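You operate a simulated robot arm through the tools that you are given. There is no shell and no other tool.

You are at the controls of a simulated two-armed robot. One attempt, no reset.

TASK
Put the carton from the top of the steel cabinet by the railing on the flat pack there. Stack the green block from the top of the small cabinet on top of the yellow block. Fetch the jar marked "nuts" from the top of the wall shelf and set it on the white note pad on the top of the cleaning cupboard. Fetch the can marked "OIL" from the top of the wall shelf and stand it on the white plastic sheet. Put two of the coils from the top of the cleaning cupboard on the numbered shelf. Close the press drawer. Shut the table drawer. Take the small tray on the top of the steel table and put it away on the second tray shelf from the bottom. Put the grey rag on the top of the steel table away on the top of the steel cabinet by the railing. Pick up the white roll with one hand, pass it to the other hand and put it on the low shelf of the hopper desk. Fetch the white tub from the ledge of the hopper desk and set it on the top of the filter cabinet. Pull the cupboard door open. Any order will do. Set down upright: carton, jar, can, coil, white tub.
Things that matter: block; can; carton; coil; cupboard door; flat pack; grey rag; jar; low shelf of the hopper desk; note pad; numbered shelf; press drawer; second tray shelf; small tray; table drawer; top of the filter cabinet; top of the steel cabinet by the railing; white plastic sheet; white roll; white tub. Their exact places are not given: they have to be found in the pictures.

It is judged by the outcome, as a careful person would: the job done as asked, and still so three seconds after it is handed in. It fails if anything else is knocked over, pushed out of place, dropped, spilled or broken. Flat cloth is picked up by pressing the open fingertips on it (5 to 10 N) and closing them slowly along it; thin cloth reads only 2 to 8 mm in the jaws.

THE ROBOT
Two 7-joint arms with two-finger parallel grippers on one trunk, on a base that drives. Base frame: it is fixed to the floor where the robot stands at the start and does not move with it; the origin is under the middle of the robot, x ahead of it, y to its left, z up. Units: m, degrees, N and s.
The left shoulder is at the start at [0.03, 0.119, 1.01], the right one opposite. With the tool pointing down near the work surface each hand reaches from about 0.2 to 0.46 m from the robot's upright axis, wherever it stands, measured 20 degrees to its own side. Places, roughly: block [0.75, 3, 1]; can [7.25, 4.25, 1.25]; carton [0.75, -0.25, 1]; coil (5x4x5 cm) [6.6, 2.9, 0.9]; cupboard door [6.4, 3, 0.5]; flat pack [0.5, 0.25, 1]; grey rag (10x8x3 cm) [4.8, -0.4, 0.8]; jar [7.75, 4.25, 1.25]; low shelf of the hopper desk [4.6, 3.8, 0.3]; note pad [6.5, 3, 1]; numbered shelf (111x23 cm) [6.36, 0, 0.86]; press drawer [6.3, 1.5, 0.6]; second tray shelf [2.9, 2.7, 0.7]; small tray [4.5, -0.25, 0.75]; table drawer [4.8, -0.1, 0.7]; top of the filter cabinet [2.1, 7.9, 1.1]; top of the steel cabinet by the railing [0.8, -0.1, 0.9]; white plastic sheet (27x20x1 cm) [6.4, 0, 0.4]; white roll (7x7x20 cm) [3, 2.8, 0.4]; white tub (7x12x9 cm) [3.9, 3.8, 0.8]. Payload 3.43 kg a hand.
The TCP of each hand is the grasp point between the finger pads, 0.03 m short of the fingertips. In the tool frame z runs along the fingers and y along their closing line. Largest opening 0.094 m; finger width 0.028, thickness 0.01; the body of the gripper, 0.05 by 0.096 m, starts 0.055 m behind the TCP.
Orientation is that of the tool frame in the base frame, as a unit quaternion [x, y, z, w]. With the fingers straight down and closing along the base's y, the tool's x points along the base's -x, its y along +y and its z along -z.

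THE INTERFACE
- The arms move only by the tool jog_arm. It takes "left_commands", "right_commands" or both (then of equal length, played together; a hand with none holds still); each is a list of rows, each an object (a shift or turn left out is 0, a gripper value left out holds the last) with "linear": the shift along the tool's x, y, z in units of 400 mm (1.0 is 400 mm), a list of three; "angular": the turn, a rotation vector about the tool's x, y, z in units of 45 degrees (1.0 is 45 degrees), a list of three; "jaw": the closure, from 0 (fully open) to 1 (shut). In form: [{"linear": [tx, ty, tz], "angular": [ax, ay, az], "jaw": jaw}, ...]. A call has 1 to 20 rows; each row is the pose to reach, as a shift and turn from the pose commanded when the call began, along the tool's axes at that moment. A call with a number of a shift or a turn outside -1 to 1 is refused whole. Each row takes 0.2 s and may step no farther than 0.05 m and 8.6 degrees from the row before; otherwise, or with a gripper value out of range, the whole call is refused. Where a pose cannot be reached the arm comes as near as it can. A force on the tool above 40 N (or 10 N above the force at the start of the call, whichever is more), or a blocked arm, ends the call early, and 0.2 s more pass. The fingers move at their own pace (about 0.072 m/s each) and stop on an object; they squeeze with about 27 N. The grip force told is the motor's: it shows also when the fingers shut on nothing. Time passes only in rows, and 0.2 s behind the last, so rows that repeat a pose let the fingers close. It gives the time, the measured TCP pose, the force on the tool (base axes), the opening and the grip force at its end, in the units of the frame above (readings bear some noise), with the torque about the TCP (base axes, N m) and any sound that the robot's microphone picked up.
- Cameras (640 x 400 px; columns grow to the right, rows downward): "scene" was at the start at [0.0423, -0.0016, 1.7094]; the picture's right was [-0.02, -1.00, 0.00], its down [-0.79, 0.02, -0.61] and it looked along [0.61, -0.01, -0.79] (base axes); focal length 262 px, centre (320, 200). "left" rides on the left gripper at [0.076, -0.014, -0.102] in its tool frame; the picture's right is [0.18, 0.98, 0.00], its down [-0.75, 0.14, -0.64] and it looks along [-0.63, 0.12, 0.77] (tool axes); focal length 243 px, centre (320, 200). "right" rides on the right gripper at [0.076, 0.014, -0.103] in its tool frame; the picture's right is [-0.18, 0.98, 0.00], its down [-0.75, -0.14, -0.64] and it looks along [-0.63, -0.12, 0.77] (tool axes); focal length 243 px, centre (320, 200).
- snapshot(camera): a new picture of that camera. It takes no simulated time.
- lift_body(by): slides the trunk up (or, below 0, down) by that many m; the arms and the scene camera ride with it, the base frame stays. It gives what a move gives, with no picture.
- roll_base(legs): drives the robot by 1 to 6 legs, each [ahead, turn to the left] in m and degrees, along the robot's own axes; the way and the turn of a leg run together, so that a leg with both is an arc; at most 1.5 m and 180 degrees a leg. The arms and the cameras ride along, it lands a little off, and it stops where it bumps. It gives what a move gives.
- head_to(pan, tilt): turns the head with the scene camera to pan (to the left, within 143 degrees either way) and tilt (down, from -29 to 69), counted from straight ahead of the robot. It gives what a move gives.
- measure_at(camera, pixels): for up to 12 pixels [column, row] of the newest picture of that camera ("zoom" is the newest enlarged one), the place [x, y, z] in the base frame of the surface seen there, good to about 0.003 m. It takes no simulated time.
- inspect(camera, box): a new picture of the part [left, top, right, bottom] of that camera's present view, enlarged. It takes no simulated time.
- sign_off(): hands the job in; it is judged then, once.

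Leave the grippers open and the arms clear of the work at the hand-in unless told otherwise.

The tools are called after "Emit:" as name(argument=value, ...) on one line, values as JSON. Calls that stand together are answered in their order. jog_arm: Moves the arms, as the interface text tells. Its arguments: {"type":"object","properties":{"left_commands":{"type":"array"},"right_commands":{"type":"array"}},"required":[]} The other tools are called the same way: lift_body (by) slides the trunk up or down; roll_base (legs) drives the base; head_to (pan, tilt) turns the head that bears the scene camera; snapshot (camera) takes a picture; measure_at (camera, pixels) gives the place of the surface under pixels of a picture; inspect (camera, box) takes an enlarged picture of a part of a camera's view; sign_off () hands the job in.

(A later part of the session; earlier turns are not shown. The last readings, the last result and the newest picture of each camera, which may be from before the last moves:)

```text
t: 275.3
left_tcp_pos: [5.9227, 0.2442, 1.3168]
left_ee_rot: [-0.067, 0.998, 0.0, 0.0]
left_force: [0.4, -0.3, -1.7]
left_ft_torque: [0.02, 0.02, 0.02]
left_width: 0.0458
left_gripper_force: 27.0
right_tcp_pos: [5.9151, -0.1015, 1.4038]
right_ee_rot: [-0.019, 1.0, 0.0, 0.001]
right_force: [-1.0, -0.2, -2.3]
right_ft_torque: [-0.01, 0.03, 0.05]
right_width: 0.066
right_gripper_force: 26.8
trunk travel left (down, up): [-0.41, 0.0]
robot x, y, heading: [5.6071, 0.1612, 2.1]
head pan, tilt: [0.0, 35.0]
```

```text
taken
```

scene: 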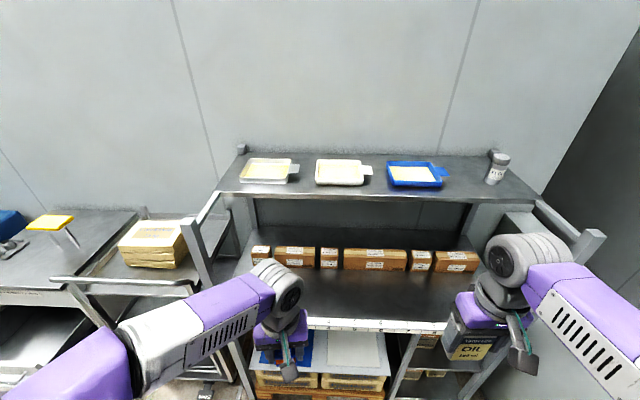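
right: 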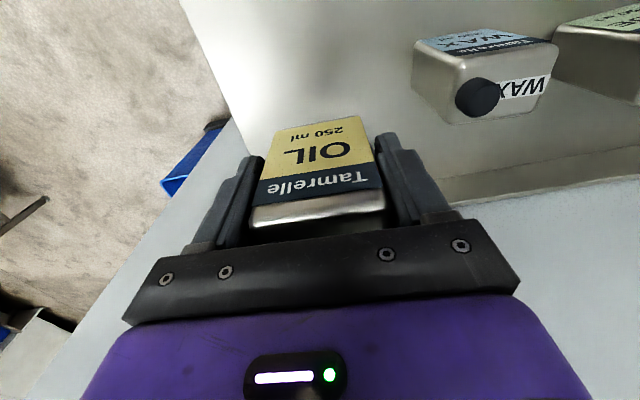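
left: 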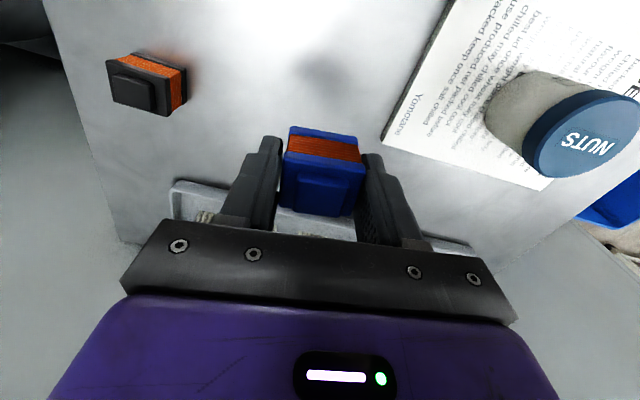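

The rack is ahead: middle shelf with cartons and a numbered front edge (about row 325), and below it something white at (345,350) and blue at (270,350). Enlarging.

Emit:
inspect(camera="scene", box=[200, 210, 520, 400])

Emit:
head_to(pan=0, tilt=55)

Emit:
snapshot(camera="scene")

```text
2.00 times, centred on (360, 305) of scene
```

zoom: 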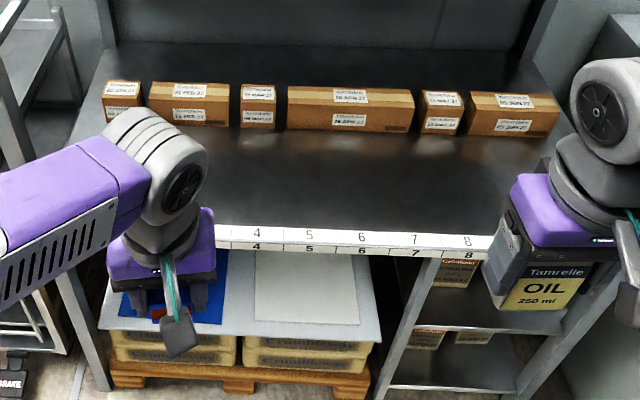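

```text
t: 276.1
left_tcp_pos: [5.9235, 0.2429, 1.3162]
left_ee_rot: [-0.067, 0.998, 0.0, 0.001]
left_force: [0.4, -0.4, -0.7]
left_ft_torque: [0.0, 0.03, -0.02]
left_width: 0.0459
left_gripper_force: 26.8
right_tcp_pos: [5.916, -0.0988, 1.4048]
right_ee_rot: [-0.02, 1.0, 0.001, 0.0]
right_force: [1.0, 0.2, -2.2]
right_ft_torque: [0.03, 0.03, -0.01]
right_width: 0.0659
right_gripper_force: 26.9
trunk travel left (down, up): [-0.41, 0.0]
robot x, y, heading: [5.607, 0.16, 2.2]
head pan, tilt: [0.0, 55.0]
```

```text
taken
```

scene: 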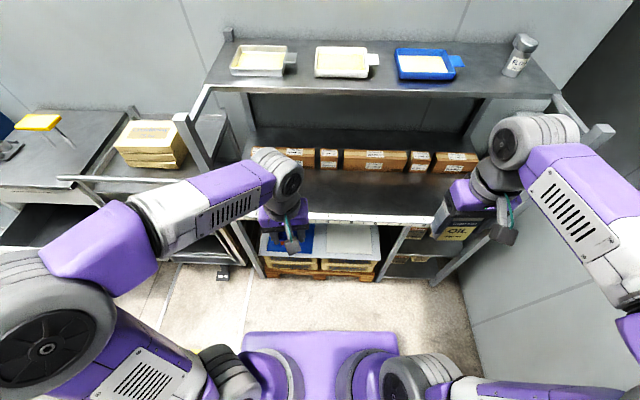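

The crates under the numbered shelf carry a grey-white lid with a blue mat and a white sheet (zoom 307,287). Measuring.

Emit:
measure_at(camera="scene", pixels=[[345, 240], [328, 245], [375, 248], [330, 228], [372, 228], [300, 240], [350, 219], [350, 190], [350, 165], [250, 215], [440, 225], [265, 262]])

Emit:
inspect(camera="scene", box=[230, 190, 450, 300])

```text
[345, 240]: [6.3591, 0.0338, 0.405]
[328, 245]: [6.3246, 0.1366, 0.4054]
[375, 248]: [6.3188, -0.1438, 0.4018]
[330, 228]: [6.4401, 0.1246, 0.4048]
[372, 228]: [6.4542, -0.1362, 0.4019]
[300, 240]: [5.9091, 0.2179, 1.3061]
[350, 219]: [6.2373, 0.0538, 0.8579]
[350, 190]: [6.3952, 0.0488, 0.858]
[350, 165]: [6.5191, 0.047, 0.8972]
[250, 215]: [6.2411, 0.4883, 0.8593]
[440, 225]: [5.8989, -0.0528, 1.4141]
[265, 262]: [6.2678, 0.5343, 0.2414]
```

```text
2.91 times, centred on (340, 245) of scene
```

zoom: 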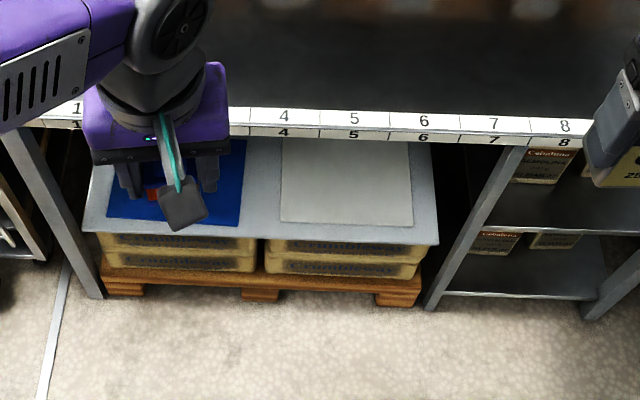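

I measure the white sheet, the lid, the top shelf's edge and the clear heights.

Emit:
measure_at(camera="zoom", pixels=[[284, 219], [411, 223], [408, 145], [288, 145], [345, 225], [345, 235], [345, 260], [345, 290], [345, 112], [345, 133], [345, 105], [430, 240]])

Emit:
measure_at(camera="scene", pixels=[[350, 89], [350, 80], [350, 96], [540, 90], [215, 85], [520, 60], [300, 120], [185, 125], [590, 130], [350, 130], [480, 140], [100, 190]])

```text
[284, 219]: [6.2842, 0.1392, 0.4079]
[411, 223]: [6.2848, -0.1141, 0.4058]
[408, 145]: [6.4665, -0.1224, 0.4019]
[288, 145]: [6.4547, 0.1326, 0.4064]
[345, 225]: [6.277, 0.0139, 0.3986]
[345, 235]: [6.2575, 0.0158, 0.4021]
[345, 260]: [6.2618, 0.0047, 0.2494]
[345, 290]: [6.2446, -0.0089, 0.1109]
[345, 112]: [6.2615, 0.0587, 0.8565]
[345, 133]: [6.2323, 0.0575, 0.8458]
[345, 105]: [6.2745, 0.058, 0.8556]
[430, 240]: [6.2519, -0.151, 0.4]
```

```text
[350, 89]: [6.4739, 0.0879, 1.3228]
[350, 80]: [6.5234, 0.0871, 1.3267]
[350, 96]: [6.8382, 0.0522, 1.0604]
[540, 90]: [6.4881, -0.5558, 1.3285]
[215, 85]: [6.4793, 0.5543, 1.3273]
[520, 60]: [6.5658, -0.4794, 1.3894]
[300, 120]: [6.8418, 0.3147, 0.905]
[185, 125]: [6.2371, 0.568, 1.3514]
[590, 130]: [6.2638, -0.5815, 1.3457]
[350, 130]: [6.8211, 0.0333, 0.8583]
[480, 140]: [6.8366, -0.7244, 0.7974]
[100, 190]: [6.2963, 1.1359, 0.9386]
```

Numbered shelf: z 0.858, front edge x 6.237; top shelf front x 6.474 (z 1.325). White sheet: x 6.28–6.48, y -0.118–0.139, z 0.406, under the numbered shelf. So the can must be regripped from the front. First I drive 0.2 m ahead, and set the coil (left) and, for regrasping, the can (right) on the numbered shelf.

Emit:
roll_base(legs=[[0.2, 0]])

```text
t: 277.7
left_tcp_pos: [6.1252, 0.2517, 1.3172]
left_ee_rot: [-0.068, 0.998, 0.001, 0.001]
left_force: [0.6, 0.6, -1.0]
left_ft_torque: [0.01, -0.03, -0.03]
left_width: 0.0465
left_gripper_force: 27.3
right_tcp_pos: [6.1169, -0.0915, 1.4041]
right_ee_rot: [-0.02, 1.0, 0.0, 0.001]
right_force: [-0.3, 0.6, -2.5]
right_ft_torque: [0.02, 0.05, -0.02]
right_width: 0.0659
right_gripper_force: 26.9
trunk travel left (down, up): [-0.41, 0.0]
robot x, y, heading: [5.8116, 0.1711, 2.1]
head pan, tilt: [0.0, 55.0]
```

Moving both hands forward-down to above the numbered shelf.

Emit:
jog_arm(left_commands=[{"linear": [-0.02, 0.001, 0.03]}, {"linear": [-0.06, 0.004, 0.08]}, {"linear": [-0.11, 0.007, 0.15]}, {"linear": [-0.16, 0.01, 0.22]}, {"linear": [-0.21, 0.013, 0.29]}, {"linear": [-0.26, 0.017, 0.36]}, {"linear": [-0.31, 0.02, 0.43]}, {"linear": [-0.36, 0.023, 0.5]}, {"linear": [-0.41, 0.027, 0.57]}, {"linear": [-0.46, 0.03, 0.63]}, {"linear": [-0.51, 0.034, 0.69]}, {"linear": [-0.56, 0.037, 0.75]}, {"linear": [-0.598, 0.039, 0.793]}, {"linear": [-0.598, 0.039, 0.793]}], right_commands=[{"linear": [-0.02, -0.003, 0.03]}, {"linear": [-0.06, -0.01, 0.09]}, {"linear": [-0.105, -0.018, 0.165]}, {"linear": [-0.15, -0.026, 0.24]}, {"linear": [-0.195, -0.034, 0.315]}, {"linear": [-0.24, -0.042, 0.39]}, {"linear": [-0.285, -0.05, 0.465]}, {"linear": [-0.33, -0.058, 0.54]}, {"linear": [-0.375, -0.066, 0.615]}, {"linear": [-0.42, -0.073, 0.69]}, {"linear": [-0.465, -0.08, 0.765]}, {"linear": [-0.51, -0.087, 0.83]}, {"linear": [-0.554, -0.094, 0.885]}, {"linear": [-0.554, -0.094, 0.885]}])

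Emit:
snapshot(camera="scene")

Emit:
snapshot(camera="left")

Emit:
snapshot(camera="right")

```text
t: 280.7
left_tcp_pos: [6.3608, 0.3002, 1.0027]
left_ee_rot: [-0.067, 0.998, 0.0, 0.001]
left_force: [0.5, 0.6, -1.3]
left_ft_torque: [0.02, -0.05, -0.01]
left_width: 0.0461
left_gripper_force: 27.3
right_tcp_pos: [6.3394, -0.1211, 1.0498]
right_ee_rot: [-0.02, 1.0, 0.001, 0.001]
right_force: [-0.3, 0.7, -2.3]
right_ft_torque: [0.03, 0.03, 0.0]
right_width: 0.0657
right_gripper_force: 27.6
trunk travel left (down, up): [-0.41, 0.0]
robot x, y, heading: [5.8083, 0.1657, 2.0]
head pan, tilt: [0.0, 55.0]
```

```text
taken
```

scene: 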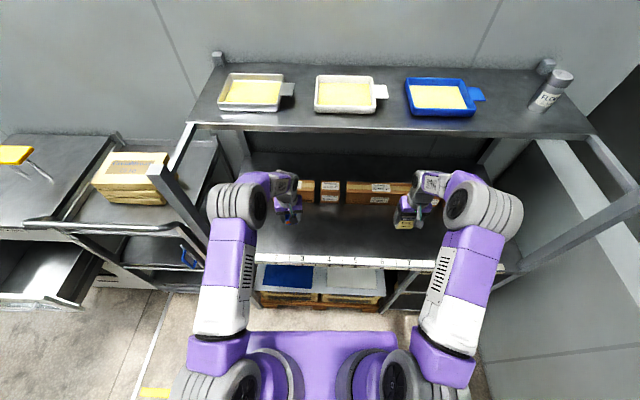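

```text
taken
```

left: 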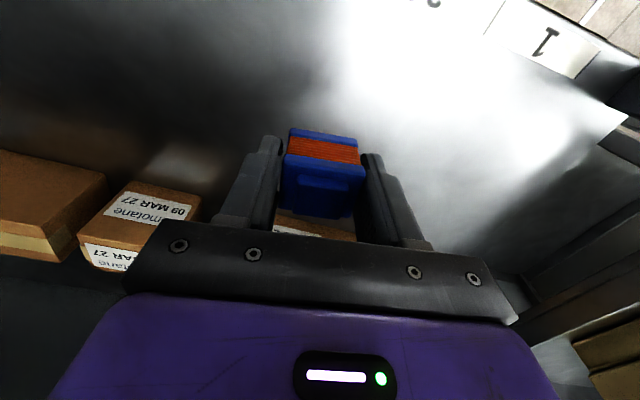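

```text
taken
```

right: 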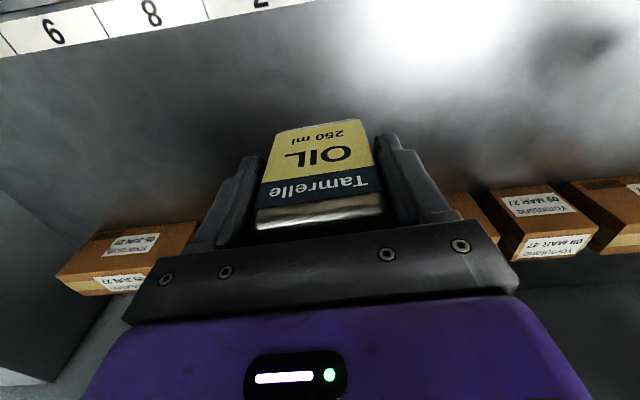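

Lowering both nearly to the shelf.

Emit:
jog_arm(left_commands=[{"linear": [0, 0, 0.04]}, {"linear": [0, 0, 0.09]}, {"linear": [0, 0, 0.14]}, {"linear": [0, 0, 0.19]}, {"linear": [0, 0, 0.23]}, {"linear": [0, 0, 0.255]}, {"linear": [0, 0, 0.255]}], right_commands=[{"linear": [0, 0, 0.04]}, {"linear": [0, 0, 0.1]}, {"linear": [0, 0, 0.16]}, {"linear": [0, 0, 0.22]}, {"linear": [0, 0, 0.275]}, {"linear": [0, 0, 0.305]}, {"linear": [0, 0, 0.305]}])

Emit:
jog_arm(left_commands=[{"linear": [0, 0, 0.004]}, {"linear": [0, 0, 0.008]}, {"linear": [0, 0, 0.008]}], right_commands=[{"linear": [0, 0, 0.004]}, {"linear": [0, 0, 0.008]}, {"linear": [0, 0, 0.008]}])

```text
t: 282.3
left_tcp_pos: [6.3598, 0.2989, 0.8987]
left_ee_rot: [-0.068, 0.998, 0.001, 0.001]
left_force: [-0.2, -0.8, -1.5]
left_ft_torque: [0.01, 0.0, -0.02]
left_width: 0.0459
left_gripper_force: 27.4
right_tcp_pos: [6.3412, -0.1188, 0.9271]
right_ee_rot: [-0.02, 1.0, 0.0, 0.0]
right_force: [-0.5, -0.2, -2.9]
right_ft_torque: [-0.01, 0.01, -0.02]
right_width: 0.0659
right_gripper_force: 26.9
trunk travel left (down, up): [-0.41, 0.0]
robot x, y, heading: [5.8086, 0.1668, 2.1]
head pan, tilt: [0.0, 55.0]
```

```text
t: 283.1
left_tcp_pos: [6.3614, 0.3007, 0.8971]
left_ee_rot: [-0.068, 0.998, 0.0, 0.003]
left_force: [-1.6, 1.3, 12.6]
left_ft_torque: [0.01, 0.24, -0.01]
left_width: 0.0459
left_gripper_force: 27.6
right_tcp_pos: [6.3412, -0.1201, 0.924]
right_ee_rot: [-0.02, 1.0, 0.001, 0.0]
right_force: [0.1, -0.1, -2.8]
right_ft_torque: [-0.01, 0.06, 0.01]
right_width: 0.0658
right_gripper_force: 27.2
trunk travel left (down, up): [-0.41, 0.0]
robot x, y, heading: [5.8095, 0.1697, 2.4]
head pan, tilt: [0.0, 55.0]
```

The coil touches (12.6 N). I open the left jaw while the right goes on lowering in 1.5 mm steps.

Emit:
jog_arm(left_commands=[{"linear": [0, 0, -0.003]}, {"linear": [0, 0, -0.003], "jaw": 0.4}, {"linear": [0, 0, -0.003], "jaw": 0.2}, {"linear": [0, 0, -0.003], "jaw": 0.0}, {"linear": [0, 0, -0.003], "jaw": 0.0}], right_commands=[{"linear": [0, 0, 0.004]}, {"linear": [0, 0, 0.008]}, {"linear": [0, 0, 0.008]}, {"linear": [0, 0, 0.008]}, {"linear": [0, 0, 0.008]}])

```text
t: 284.3
left_tcp_pos: [6.3582, 0.3007, 0.8969]
left_ee_rot: [-0.068, 0.998, -0.001, 0.001]
left_force: [0.3, 0.6, 0.1]
left_ft_torque: [-0.02, 0.04, 0.0]
left_width: 0.094
left_gripper_force: 0.0
right_tcp_pos: [6.3397, -0.1198, 0.9239]
right_ee_rot: [-0.02, 1.0, 0.0, 0.002]
right_force: [-1.5, -3.1, 17.8]
right_ft_torque: [0.06, -0.33, -0.04]
right_width: 0.0663
right_gripper_force: 26.8
trunk travel left (down, up): [-0.41, 0.0]
robot x, y, heading: [5.8108, 0.1676, 2.2]
head pan, tilt: [0.0, 55.0]
```

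The can now touches too (17.8 N). Opening the right jaw; the left hand rises straight up.

Emit:
jog_arm(left_commands=[{"linear": [0, 0, -0.02]}, {"linear": [0, 0, -0.06]}, {"linear": [0, 0, -0.12]}, {"linear": [0, 0, -0.2]}, {"linear": [0, 0, -0.3]}], right_commands=[{"linear": [0, 0, -0.005]}, {"linear": [0, 0, -0.005], "jaw": 0.25}, {"linear": [0, 0, -0.005], "jaw": 0.1}, {"linear": [0, 0, -0.005], "jaw": 0.0}, {"linear": [0, 0, -0.005], "jaw": 0.0}])

Emit:
jog_arm(left_commands=[{"linear": [0.1, 0, 0]}, {"linear": [0.2, 0, 0]}, {"linear": [0.3, 0, 0]}, {"linear": [0.4, 0, 0]}, {"linear": [0.5, 0, 0]}], right_commands=[{"linear": [0, 0, -0.03]}, {"linear": [0, 0, -0.08]}, {"linear": [0, 0, -0.15]}, {"linear": [0, 0, -0.25]}, {"linear": [0, 0, -0.35]}])

Emit:
snapshot(camera="scene")

Emit:
snapshot(camera="right")

```text
t: 285.5
left_tcp_pos: [6.3588, 0.2991, 1.018]
left_ee_rot: [-0.068, 0.998, 0.0, 0.001]
left_force: [0.4, 0.7, -0.5]
left_ft_torque: [-0.04, -0.04, -0.01]
left_width: 0.0943
left_gripper_force: 0.0
right_tcp_pos: [6.3412, -0.121, 0.9248]
right_ee_rot: [-0.021, 1.0, 0.0, 0.001]
right_force: [0.1, 0.7, 0.1]
right_ft_torque: [0.03, -0.04, 0.0]
right_width: 0.094
right_gripper_force: 0.1
trunk travel left (down, up): [-0.41, 0.0]
robot x, y, heading: [5.8042, 0.1714, 2.1]
head pan, tilt: [0.0, 55.0]
```

```text
t: 286.7
left_tcp_pos: [6.1617, 0.2732, 1.0145]
left_ee_rot: [-0.067, 0.998, -0.001, 0.002]
left_force: [-0.7, 0.3, -0.3]
left_ft_torque: [0.02, -0.03, 0.03]
left_width: 0.0937
left_gripper_force: 0.0
right_tcp_pos: [6.3378, -0.1189, 1.0633]
right_ee_rot: [-0.02, 1.0, 0.001, 0.001]
right_force: [-0.7, -0.6, 0.8]
right_ft_torque: [-0.01, -0.02, -0.01]
right_width: 0.0937
right_gripper_force: 0.1
trunk travel left (down, up): [-0.41, 0.0]
robot x, y, heading: [5.8128, 0.1684, 2.0]
head pan, tilt: [0.0, 55.0]
```

```text
taken
```

scene: 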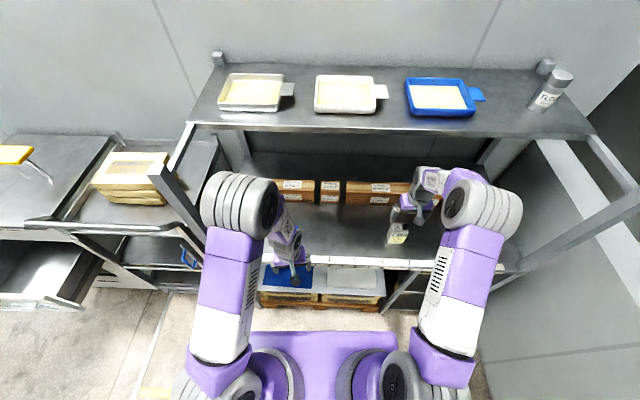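

```text
taken
```

right: 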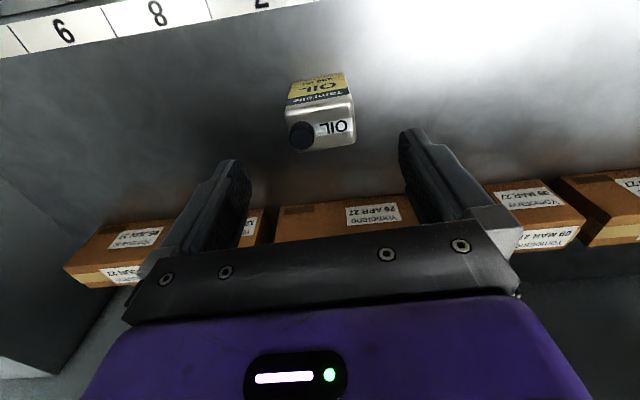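

Both set down. I draw the right hand back 0.22 m and pitch it 50° forward (two calls) for a front grasp of the can.

Emit:
jog_arm(right_commands=[{"linear": [0.1, 0, 0]}, {"linear": [0.2, 0, 0], "angular": [0, -0.15, 0]}, {"linear": [0.3, 0, 0], "angular": [0, -0.3, 0]}, {"linear": [0.4, 0, 0], "angular": [0, -0.45, 0]}, {"linear": [0.5, 0, 0], "angular": [0, -0.6, 0]}])

Emit:
jog_arm(right_commands=[{"angular": [0, -0.17, 0]}, {"angular": [0, -0.34, 0]}, {"angular": [0, -0.511, 0]}, {"angular": [0, -0.511, 0]}])

Emit:
snapshot(camera="right")

Emit:
snapshot(camera="scene")

```text
t: 287.9
left_tcp_pos: [6.1617, 0.2734, 1.0166]
left_ee_rot: [-0.068, 0.998, 0.0, 0.0]
left_force: [0.4, 0.2, -1.0]
left_ft_torque: [0.03, -0.02, -0.01]
left_width: 0.094
left_gripper_force: 0.0
right_tcp_pos: [6.1434, -0.1298, 1.0624]
right_ee_rot: [-0.019, 0.972, 0.005, 0.234]
right_force: [0.1, -0.4, 0.0]
right_ft_torque: [0.03, 0.01, -0.04]
right_width: 0.0942
right_gripper_force: 0.1
right hand out of reach, approached as far as the arm can: row 5
trunk travel left (down, up): [-0.41, 0.0]
robot x, y, heading: [5.8092, 0.1675, 2.1]
head pan, tilt: [0.0, 55.0]
```

```text
t: 288.9
left_tcp_pos: [6.1627, 0.2742, 1.0151]
left_ee_rot: [-0.068, 0.998, 0.0, 0.001]
left_force: [-0.3, 0.7, -0.4]
left_ft_torque: [-0.02, -0.02, 0.01]
left_width: 0.0939
left_gripper_force: 0.1
right_tcp_pos: [6.1615, -0.1487, 1.0483]
right_ee_rot: [-0.018, 0.906, 0.009, 0.423]
right_force: [-0.3, 0.8, 0.9]
right_ft_torque: [-0.02, 0.03, 0.0]
right_width: 0.0942
right_gripper_force: 0.0
right hand out of reach, approached as far as the arm can: row 1, 2, 3, 4
trunk travel left (down, up): [-0.41, 0.0]
robot x, y, heading: [5.8118, 0.1718, 2.1]
head pan, tilt: [0.0, 55.0]
```

```text
taken
```

right: 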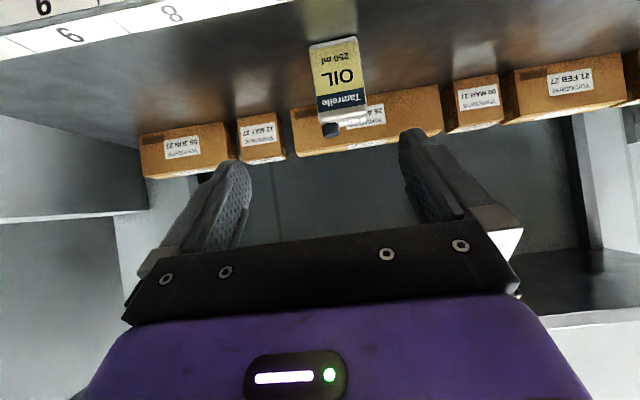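

```text
taken
```

scene: 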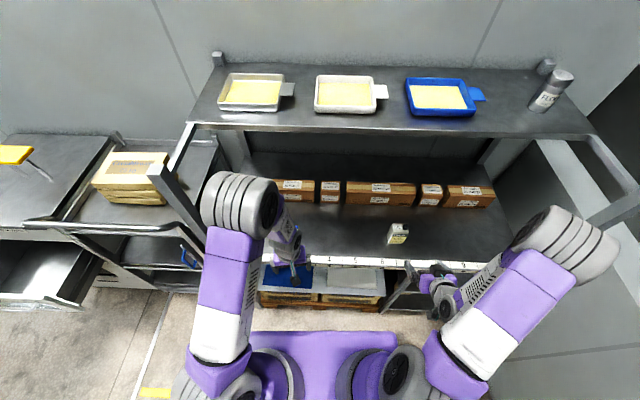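

The hand is pitched 50°, but too near the body for comfort. I back the base 0.15 m, then measure the can.

Emit:
roll_base(legs=[[-0.15, 0]])

Emit:
snapshot(camera="right")

Emit:
inspect(camera="scene", box=[240, 130, 500, 300])

```text
t: 290.3
left_tcp_pos: [6.0134, 0.2691, 1.0145]
left_ee_rot: [-0.068, 0.998, 0.0, 0.001]
left_force: [0.7, -0.3, -0.1]
left_ft_torque: [0.03, 0.01, 0.0]
left_width: 0.0939
left_gripper_force: 0.0
right_tcp_pos: [6.0137, -0.1551, 1.0473]
right_ee_rot: [-0.017, 0.906, 0.009, 0.423]
right_force: [1.0, 0.2, -0.8]
right_ft_torque: [0.01, 0.01, -0.01]
right_width: 0.094
right_gripper_force: 0.1
trunk travel left (down, up): [-0.41, 0.0]
robot x, y, heading: [5.6628, 0.1631, 2.2]
head pan, tilt: [0.0, 55.0]
```

```text
taken
```

right: 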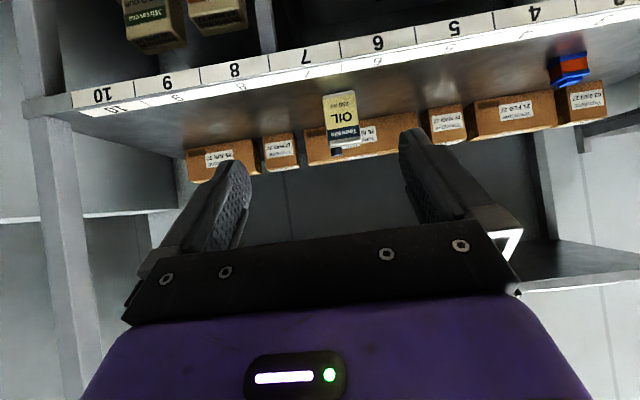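

```text
2.35 times, centred on (370, 215) of scene
```

zoom: 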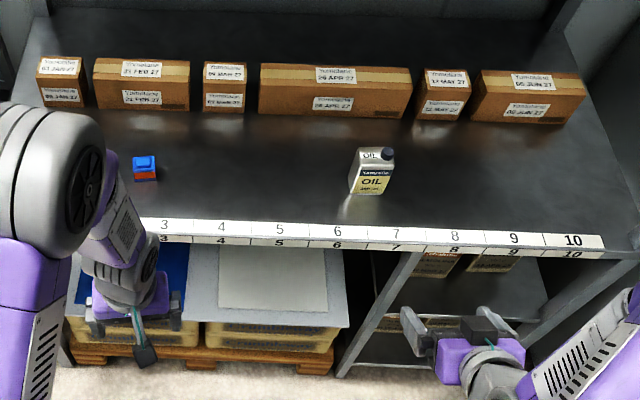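

The blue coil stands upright on the numbered shelf; the can stands at (372,170) in this view. Measuring the can.

Emit:
measure_at(camera="zoom", pixels=[[350, 185], [383, 193], [357, 152], [390, 160], [370, 155], [370, 180], [145, 162], [145, 178], [375, 215]])

Emit:
measure_at(camera="right", pixels=[[325, 97], [354, 93], [328, 140], [360, 138], [341, 115], [345, 145]])

```text
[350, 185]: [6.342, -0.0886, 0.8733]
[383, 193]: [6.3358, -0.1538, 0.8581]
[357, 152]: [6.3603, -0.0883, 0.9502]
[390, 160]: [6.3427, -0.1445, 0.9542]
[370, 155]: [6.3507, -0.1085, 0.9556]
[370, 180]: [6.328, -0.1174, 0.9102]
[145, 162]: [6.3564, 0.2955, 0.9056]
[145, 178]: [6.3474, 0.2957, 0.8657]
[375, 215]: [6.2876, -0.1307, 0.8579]
```

```text
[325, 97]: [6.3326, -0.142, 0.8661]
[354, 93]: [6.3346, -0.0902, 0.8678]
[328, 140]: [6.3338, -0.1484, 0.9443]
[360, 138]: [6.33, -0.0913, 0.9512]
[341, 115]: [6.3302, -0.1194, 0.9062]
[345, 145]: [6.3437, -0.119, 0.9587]
```

Can front x≈6.331, centre y -0.119, z 0.858–0.952. Moving the pitched right hand to a pre-grasp point in front of it.

Emit:
jog_arm(right_commands=[{"linear": [-0.04, 0.008, 0.08]}, {"linear": [-0.08, 0.016, 0.161]}, {"linear": [-0.119, 0.024, 0.242]}, {"linear": [-0.158, 0.033, 0.322]}, {"linear": [-0.198, 0.041, 0.403]}, {"linear": [-0.238, 0.049, 0.483]}, {"linear": [-0.277, 0.057, 0.564]}, {"linear": [-0.277, 0.057, 0.564]}])

Emit:
snapshot(camera="right")

```text
t: 292.1
left_tcp_pos: [6.0129, 0.2675, 1.0148]
left_ee_rot: [-0.068, 0.998, 0.0, 0.0]
left_force: [-0.6, -0.3, -0.4]
left_ft_torque: [-0.01, 0.03, -0.03]
left_width: 0.0941
left_gripper_force: 0.0
right_tcp_pos: [6.2565, -0.1215, 0.99]
right_ee_rot: [-0.018, 0.906, 0.009, 0.423]
right_force: [-1.3, 0.4, -0.4]
right_ft_torque: [-0.06, 0.0, -0.01]
right_width: 0.094
right_gripper_force: 0.1
trunk travel left (down, up): [-0.41, 0.0]
robot x, y, heading: [5.6586, 0.162, 2.0]
head pan, tilt: [0.0, 55.0]
```

```text
taken
```

right: 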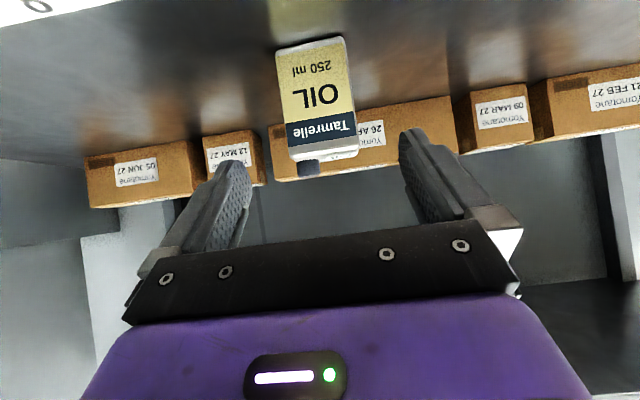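

Advancing 0.122 m along the tool axis onto the can.

Emit:
jog_arm(right_commands=[{"linear": [0.001, -0.001, 0.06]}, {"linear": [0.002, -0.001, 0.13]}, {"linear": [0.003, -0.002, 0.2]}, {"linear": [0.004, -0.003, 0.26]}, {"linear": [0.005, -0.003, 0.306]}, {"linear": [0.005, -0.003, 0.306]}])

Emit:
snapshot(camera="right")

Emit:
inspect(camera="scene", box=[320, 150, 520, 290])

```text
t: 293.5
left_tcp_pos: [6.0136, 0.2674, 1.015]
left_ee_rot: [-0.068, 0.998, 0.0, 0.0]
left_force: [-0.3, 0.5, 0.4]
left_ft_torque: [0.0, 0.0, -0.03]
left_width: 0.094
left_gripper_force: 0.0
right_tcp_pos: [6.3482, -0.1183, 0.9092]
right_ee_rot: [-0.018, 0.906, 0.009, 0.423]
right_force: [0.5, -0.6, 0.0]
right_ft_torque: [0.0, 0.0, 0.02]
right_width: 0.0937
right_gripper_force: 0.1
trunk travel left (down, up): [-0.41, 0.0]
robot x, y, heading: [5.6589, 0.164, 2.2]
head pan, tilt: [0.0, 55.0]
```

```text
taken
```

right: 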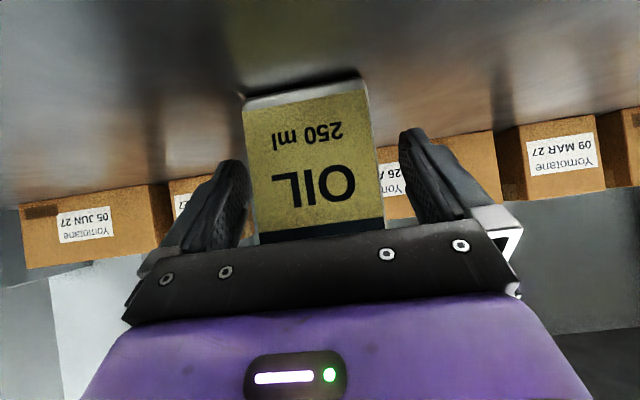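

```text
2.86 times, centred on (420, 220) of scene
```

zoom: 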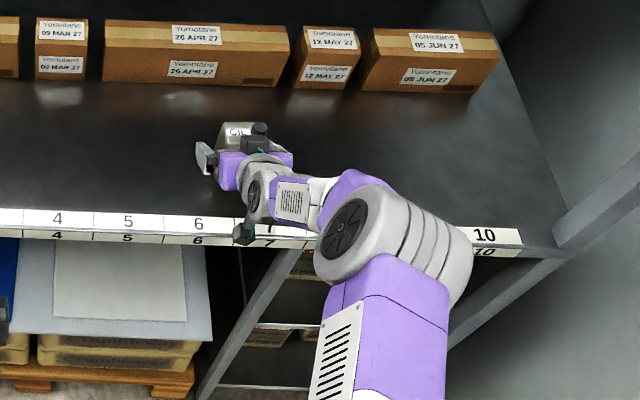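

Can is between the pads. Closing the right jaw and lifting slightly.

Emit:
jog_arm(right_commands=[{"jaw": 0.2}, {"jaw": 0.35}, {"jaw": 0.6}, {"jaw": 1}, {"jaw": 1}, {"jaw": 1}])

Emit:
jog_arm(right_commands=[{"linear": [-0.0192, 0, -0.016]}, {"linear": [-0.048, 0, -0.04]}, {"linear": [-0.096, 0, -0.08]}, {"linear": [-0.115, 0, -0.0965]}, {"linear": [-0.115, 0, -0.0965]}])

Emit:
snapshot(camera="right")

```text
t: 294.9
left_tcp_pos: [6.0143, 0.2671, 1.0151]
left_ee_rot: [-0.068, 0.998, 0.0, 0.001]
left_force: [-0.1, -0.1, 0.0]
left_ft_torque: [0.01, 0.0, 0.01]
left_width: 0.0939
left_gripper_force: 0.1
right_tcp_pos: [6.3493, -0.1191, 0.909]
right_ee_rot: [-0.017, 0.906, 0.008, 0.423]
right_force: [0.7, -0.5, 0.0]
right_ft_torque: [-0.08, 0.0, -0.02]
right_width: 0.0662
right_gripper_force: 27.0
trunk travel left (down, up): [-0.41, 0.0]
robot x, y, heading: [5.66, 0.1625, 2.4]
head pan, tilt: [0.0, 55.0]
```

```text
t: 296.1
left_tcp_pos: [6.0148, 0.2678, 1.0153]
left_ee_rot: [-0.068, 0.998, -0.001, 0.001]
left_force: [0.1, -0.1, 0.3]
left_ft_torque: [-0.01, 0.03, -0.04]
left_width: 0.094
left_gripper_force: 0.1
right_tcp_pos: [6.3491, -0.1177, 0.9678]
right_ee_rot: [-0.018, 0.906, 0.008, 0.423]
right_force: [0.3, 0.1, -3.1]
right_ft_torque: [0.01, 0.01, -0.01]
right_width: 0.0661
right_gripper_force: 26.7
trunk travel left (down, up): [-0.41, 0.0]
robot x, y, heading: [5.6626, 0.1626, 2.2]
head pan, tilt: [0.0, 55.0]
```

```text
taken
```

right: 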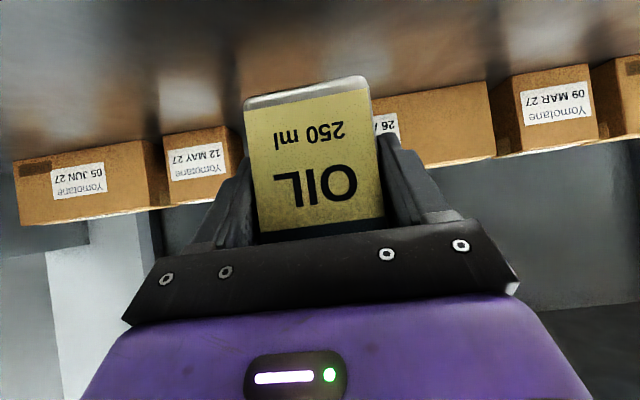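

Can held from the front. I back the base 0.3 m, then lower the trunk fully.

Emit:
roll_base(legs=[[-0.3, 0]])

Emit:
lift_body(by=-0.4)

Emit:
snapshot(camera="scene")

```text
t: 298.2
left_tcp_pos: [5.7119, 0.2546, 1.0162]
left_ee_rot: [-0.068, 0.998, 0.0, 0.001]
left_force: [0.1, 0.3, -0.1]
left_ft_torque: [0.03, 0.0, 0.06]
left_width: 0.0938
left_gripper_force: 0.1
right_tcp_pos: [6.0475, -0.1324, 0.9689]
right_ee_rot: [-0.018, 0.906, 0.01, 0.422]
right_force: [-0.3, -0.4, -1.8]
right_ft_torque: [-0.03, 0.03, -0.02]
right_width: 0.0661
right_gripper_force: 26.7
trunk travel left (down, up): [-0.41, 0.0]
robot x, y, heading: [5.3562, 0.1477, 2.2]
head pan, tilt: [0.0, 55.0]
```

```text
t: 302.0
left_tcp_pos: [5.7113, 0.2559, 0.6158]
left_ee_rot: [-0.067, 0.998, 0.0, 0.001]
left_force: [-1.0, 0.4, -0.3]
left_ft_torque: [0.0, 0.01, 0.01]
left_width: 0.0941
left_gripper_force: 0.0
right_tcp_pos: [6.0483, -0.1314, 0.5682]
right_ee_rot: [-0.018, 0.906, 0.009, 0.423]
right_force: [0.8, -0.2, -3.4]
right_ft_torque: [0.0, 0.03, -0.03]
right_width: 0.066
right_gripper_force: 27.1
trunk travel left (down, up): [-0.01, 0.4]
robot x, y, heading: [5.3601, 0.1526, 1.6]
head pan, tilt: [0.0, 55.0]
```

```text
taken
```

scene: 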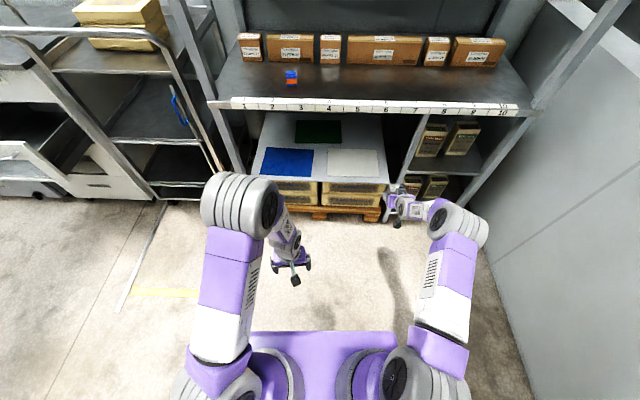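

Now the lower space is visible: blue mat, white sheet at (352,163), green mat behind. Measuring sheet and leg positions.

Emit:
inspect(camera="scene", box=[230, 90, 460, 240])

Emit:
measure_at(camera="scene", pixels=[[327, 176], [378, 177], [376, 151], [328, 149], [352, 163], [388, 182], [410, 150], [418, 125], [258, 175], [390, 170], [330, 110], [330, 115]])

```text
2.67 times, centred on (345, 165) of scene
```

zoom: 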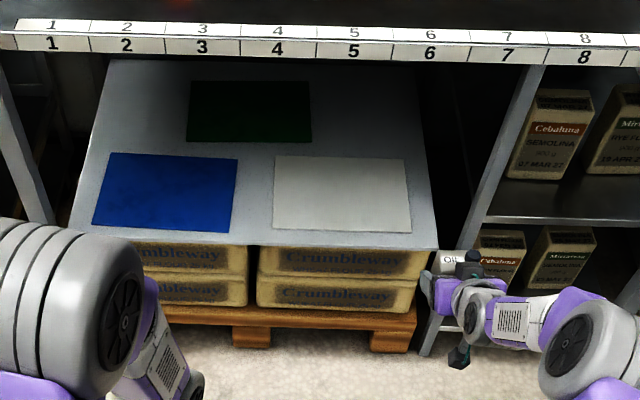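

```text
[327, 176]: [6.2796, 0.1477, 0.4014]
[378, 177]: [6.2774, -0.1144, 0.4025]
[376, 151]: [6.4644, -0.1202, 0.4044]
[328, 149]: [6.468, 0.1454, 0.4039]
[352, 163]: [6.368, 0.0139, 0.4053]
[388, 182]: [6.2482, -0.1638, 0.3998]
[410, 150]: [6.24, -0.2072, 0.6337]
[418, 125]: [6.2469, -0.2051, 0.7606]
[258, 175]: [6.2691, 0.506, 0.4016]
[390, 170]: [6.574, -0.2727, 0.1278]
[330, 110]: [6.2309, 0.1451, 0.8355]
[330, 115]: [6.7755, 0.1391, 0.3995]
```

White sheet: x 6.277–6.466, y -0.117–0.147, z 0.404. Shifting the right hand to y≈0.0, z≈0.49.

Emit:
jog_arm(right_commands=[{"linear": [0.014, 0.033, 0.014]}, {"linear": [0.043, 0.098, 0.04]}, {"linear": [0.071, 0.163, 0.068]}, {"linear": [0.1, 0.228, 0.095]}, {"linear": [0.128, 0.293, 0.122]}, {"linear": [0.142, 0.325, 0.135]}, {"linear": [0.142, 0.325, 0.135]}])

Emit:
snapshot(camera="scene")

Emit:
snapshot(camera="right")

```text
t: 303.6
left_tcp_pos: [5.7121, 0.256, 0.6148]
left_ee_rot: [-0.067, 0.998, 0.0, 0.001]
left_force: [-0.1, 0.1, 0.4]
left_ft_torque: [-0.01, 0.0, 0.01]
left_width: 0.0941
left_gripper_force: 0.0
right_tcp_pos: [6.0482, -0.0007, 0.492]
right_ee_rot: [-0.017, 0.906, 0.009, 0.424]
right_force: [-0.1, 0.3, -2.1]
right_ft_torque: [-0.04, 0.02, 0.0]
right_width: 0.0661
right_gripper_force: 27.0
trunk travel left (down, up): [-0.01, 0.4]
robot x, y, heading: [5.3628, 0.1526, 2.0]
head pan, tilt: [0.0, 55.0]
```

```text
taken
```

scene: 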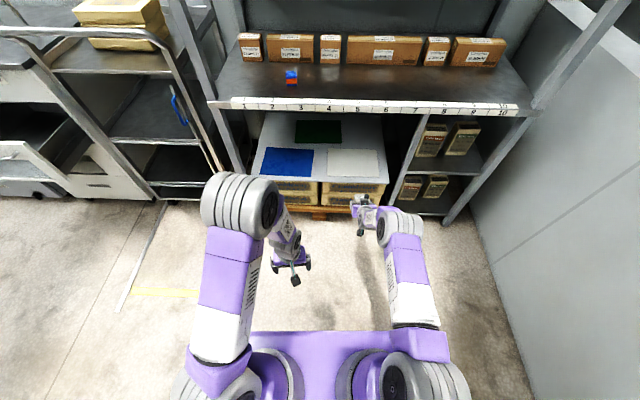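

```text
taken
```

right: 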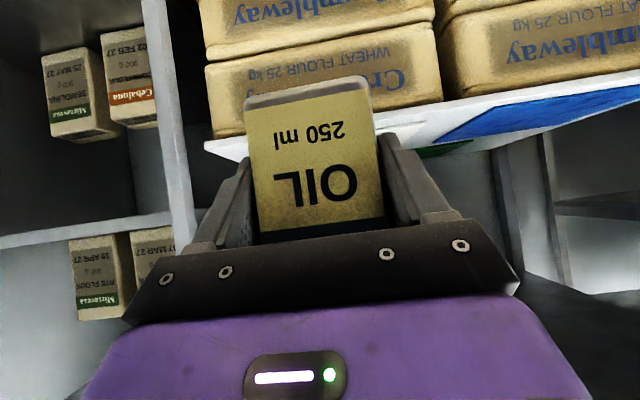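

Checking the elbow and wrist positions relative to the shelf edge before driving in.

Emit:
measure_at(camera="scene", pixels=[[400, 222], [390, 215], [375, 208], [365, 200], [385, 232], [410, 212], [362, 232], [300, 265], [265, 190]])

```text
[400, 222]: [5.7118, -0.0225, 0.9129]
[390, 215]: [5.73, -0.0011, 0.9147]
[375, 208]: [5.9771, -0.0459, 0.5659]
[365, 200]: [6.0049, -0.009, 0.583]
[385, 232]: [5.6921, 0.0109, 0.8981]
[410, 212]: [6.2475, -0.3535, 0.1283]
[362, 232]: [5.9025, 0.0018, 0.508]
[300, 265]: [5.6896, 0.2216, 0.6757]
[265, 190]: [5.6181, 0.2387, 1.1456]
```

Clear. Driving 0.315 m ahead so the can goes over the white sheet.

Emit:
roll_base(legs=[[0.315, 0]])

Emit:
snapshot(camera="right")

Emit:
inspect(camera="scene", box=[230, 60, 490, 240])

```text
t: 305.7
left_tcp_pos: [6.0267, 0.2684, 0.6152]
left_ee_rot: [-0.067, 0.998, 0.0, 0.001]
left_force: [0.5, -0.2, 0.6]
left_ft_torque: [0.0, -0.02, -0.01]
left_width: 0.0939
left_gripper_force: 0.0
right_tcp_pos: [6.363, 0.0103, 0.4911]
right_ee_rot: [-0.018, 0.906, 0.009, 0.423]
right_force: [0.4, 0.1, -2.7]
right_ft_torque: [-0.02, 0.01, -0.01]
right_width: 0.066
right_gripper_force: 27.0
trunk travel left (down, up): [-0.01, 0.4]
robot x, y, heading: [5.6717, 0.1632, 2.4]
head pan, tilt: [0.0, 55.0]
```

```text
taken
```

right: 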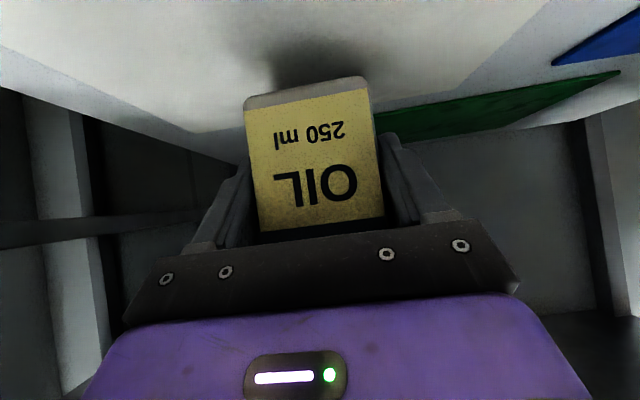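

```text
2.22 times, centred on (360, 150) of scene
```

zoom: 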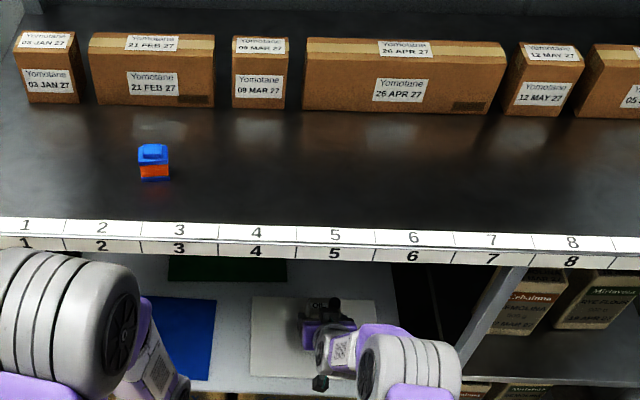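

Over the sheet at (6.363, 0.010). Lowering 0.032 m.

Emit:
jog_arm(right_commands=[{"linear": [0.015, 0, 0.013]}, {"linear": [0.035, 0, 0.029]}, {"linear": [0.052, 0, 0.044]}, {"linear": [0.0614, 0, 0.0514]}, {"linear": [0.0614, 0, 0.0514]}])

Emit:
jog_arm(right_commands=[{"linear": [0.003, 0, 0.0026]}, {"linear": [0.006, 0, 0.005]}, {"linear": [0.006, 0, 0.005]}])

```text
t: 306.9
left_tcp_pos: [6.0262, 0.2674, 0.6155]
left_ee_rot: [-0.067, 0.998, 0.0, 0.001]
left_force: [-0.5, 0.6, 0.4]
left_ft_torque: [0.02, -0.03, -0.01]
left_width: 0.094
left_gripper_force: 0.0
right_tcp_pos: [6.3615, 0.0106, 0.4584]
right_ee_rot: [-0.018, 0.906, 0.01, 0.422]
right_force: [0.3, -0.9, -2.4]
right_ft_torque: [0.0, 0.02, -0.01]
right_width: 0.0661
right_gripper_force: 26.4
trunk travel left (down, up): [-0.01, 0.4]
robot x, y, heading: [5.6738, 0.1639, 2.3]
head pan, tilt: [0.0, 55.0]
```

```text
t: 307.7
left_tcp_pos: [6.0255, 0.2673, 0.615]
left_ee_rot: [-0.067, 0.998, 0.001, 0.001]
left_force: [-0.2, 0.3, -0.4]
left_ft_torque: [0.0, 0.03, 0.01]
left_width: 0.0939
left_gripper_force: 0.0
right_tcp_pos: [6.3619, 0.0111, 0.4563]
right_ee_rot: [-0.018, 0.905, 0.008, 0.424]
right_force: [-1.7, 0.7, 6.3]
right_ft_torque: [-0.21, 0.26, -0.02]
right_width: 0.0661
right_gripper_force: 26.4
trunk travel left (down, up): [-0.01, 0.4]
robot x, y, heading: [5.6734, 0.1631, 2.1]
head pan, tilt: [0.0, 55.0]
```

Contact (6 N up). Opening the right jaw gently.

Emit:
jog_arm(right_commands=[{"jaw": 0.9}, {"jaw": 0.25}, {"jaw": 0.1}, {"jaw": 0}, {"jaw": 0}])

Emit:
snapshot(camera="right")

```text
t: 308.9
left_tcp_pos: [6.0243, 0.2685, 0.6154]
left_ee_rot: [-0.067, 0.998, 0.0, 0.0]
left_force: [-0.3, 0.1, -0.4]
left_ft_torque: [0.02, -0.01, 0.01]
left_width: 0.0939
left_gripper_force: 0.2
right_tcp_pos: [6.3608, 0.0104, 0.4554]
right_ee_rot: [-0.018, 0.906, 0.009, 0.423]
right_force: [-0.1, 1.0, 0.2]
right_ft_torque: [0.02, 0.01, 0.01]
right_width: 0.0941
right_gripper_force: 0.1
trunk travel left (down, up): [-0.01, 0.4]
robot x, y, heading: [5.6689, 0.1649, 2.0]
head pan, tilt: [0.0, 55.0]
```

```text
taken
```

right: 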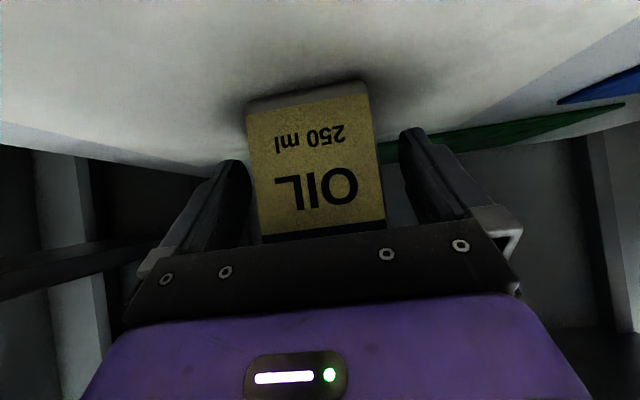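

Released. Backing the base out 0.35 m and checking the can.

Emit:
roll_base(legs=[[-0.35, 0]])

Emit:
inspect(camera="scene", box=[230, 70, 490, 240])

```text
t: 311.2
left_tcp_pos: [5.6769, 0.255, 0.616]
left_ee_rot: [-0.07, 0.998, 0.0, 0.001]
left_force: [-0.3, -0.3, 0.0]
left_ft_torque: [-0.03, -0.03, -0.02]
left_width: 0.0941
left_gripper_force: 0.1
right_tcp_pos: [6.0126, -0.0002, 0.4546]
right_ee_rot: [-0.02, 0.906, 0.01, 0.424]
right_force: [-0.6, 0.1, -0.3]
right_ft_torque: [0.01, 0.0, 0.01]
right_width: 0.0941
right_gripper_force: 0.1
trunk travel left (down, up): [-0.01, 0.4]
robot x, y, heading: [5.3228, 0.1505, 2.5]
head pan, tilt: [0.0, 55.0]
```

```text
2.35 times, centred on (360, 155) of scene
```

zoom: 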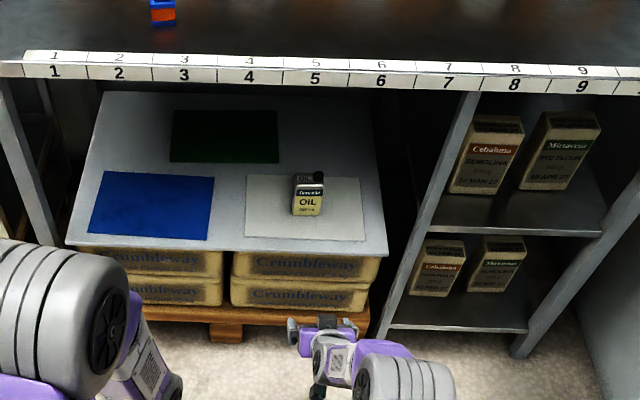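

The can stands on the white sheet. Next: close the press drawer at (6.08,1.5). I pull the right hand back 0.2 m, close its jaw, then drive to y≈1.5 and face +x.

Emit:
jog_arm(right_commands=[{"linear": [0.02, 0, -0.09], "jaw": 0.5}, {"linear": [0.043, 0, -0.18], "jaw": 1}, {"linear": [0.065, 0, -0.27], "jaw": 1}, {"linear": [0.086, 0, -0.36], "jaw": 1}, {"linear": [0.108, 0, -0.45], "jaw": 1}, {"linear": [0.129, 0, -0.5435], "jaw": 1}])

Emit:
roll_base(legs=[[0, 87.5], [1.35, 0], [0, -90]])

Emit:
head_to(pan=0, tilt=45)

Emit:
snapshot(camera="scene")

```text
t: 312.6
left_tcp_pos: [5.676, 0.2557, 0.6165]
left_ee_rot: [-0.07, 0.998, 0.0, 0.001]
left_force: [-0.4, 0.6, -0.5]
left_ft_torque: [0.02, 0.03, 0.01]
left_width: 0.0939
left_gripper_force: 0.0
right_tcp_pos: [5.8134, -0.0081, 0.5582]
right_ee_rot: [-0.02, 0.906, 0.009, 0.424]
right_force: [0.7, -0.7, 0.2]
right_ft_torque: [0.01, 0.02, -0.01]
right_width: 0.0001
right_gripper_force: 27.4
trunk travel left (down, up): [-0.01, 0.4]
robot x, y, heading: [5.3264, 0.1474, 2.5]
head pan, tilt: [0.0, 55.0]
```

```text
t: 326.8
left_tcp_pos: [5.7094, 1.5724, 0.6159]
left_ee_rot: [-0.041, 0.999, -0.001, 0.001]
left_force: [-0.5, -0.6, 0.1]
left_ft_torque: [-0.02, 0.0, 0.01]
left_width: 0.0938
left_gripper_force: 0.1
right_tcp_pos: [5.8298, 1.3024, 0.5575]
right_ee_rot: [0.006, 0.906, -0.002, 0.422]
right_force: [0.4, 0.6, 0.2]
right_ft_torque: [-0.01, -0.02, 0.02]
right_width: 0.0
right_gripper_force: 27.7
trunk travel left (down, up): [-0.01, 0.4]
robot x, y, heading: [5.3475, 1.4886, -1.0]
head pan, tilt: [0.0, 55.0]
```

```text
t: 327.5
left_tcp_pos: [5.7066, 1.5731, 0.6154]
left_ee_rot: [-0.04, 0.999, 0.0, 0.001]
left_force: [0.7, 0.4, 0.0]
left_ft_torque: [0.02, 0.0, 0.01]
left_width: 0.094
left_gripper_force: 0.1
right_tcp_pos: [5.8303, 1.302, 0.5576]
right_ee_rot: [0.007, 0.906, -0.002, 0.422]
right_force: [0.3, -0.2, 0.4]
right_ft_torque: [0.02, 0.0, 0.0]
right_width: 0.0
right_gripper_force: 27.3
trunk travel left (down, up): [-0.01, 0.4]
robot x, y, heading: [5.3501, 1.4876, -0.8]
head pan, tilt: [0.0, 45.0]
```

```text
taken
```

scene: 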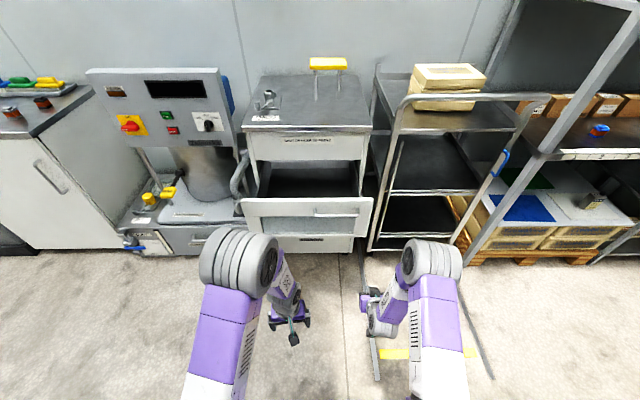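

The open drawer front is at (308,218), with handle at (338,212). Enlarging and measuring.

Emit:
inspect(camera="scene", box=[220, 100, 400, 260])

Emit:
measure_at(camera="scene", pixels=[[245, 205], [370, 203], [305, 220], [305, 234], [338, 212], [250, 160], [360, 160], [265, 225], [305, 185], [305, 200]])

```text
2.50 times, centred on (310, 180) of scene
```

zoom: 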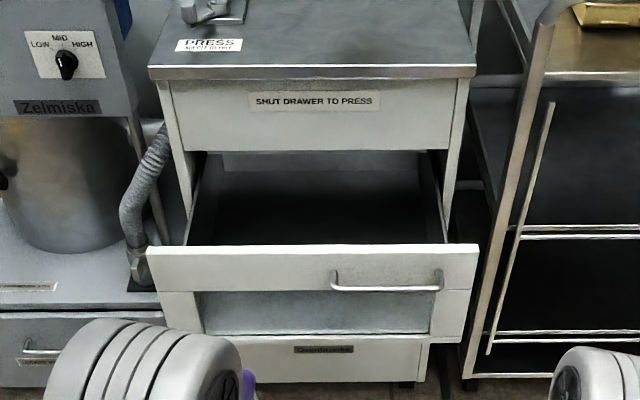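

```text
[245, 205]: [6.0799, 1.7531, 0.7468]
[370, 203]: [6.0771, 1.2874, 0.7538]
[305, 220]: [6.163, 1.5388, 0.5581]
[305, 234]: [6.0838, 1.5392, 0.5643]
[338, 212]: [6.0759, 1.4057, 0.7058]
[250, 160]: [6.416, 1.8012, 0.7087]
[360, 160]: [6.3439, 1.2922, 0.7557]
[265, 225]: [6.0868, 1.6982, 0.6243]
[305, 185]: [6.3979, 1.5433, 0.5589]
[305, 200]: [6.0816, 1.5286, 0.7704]
```

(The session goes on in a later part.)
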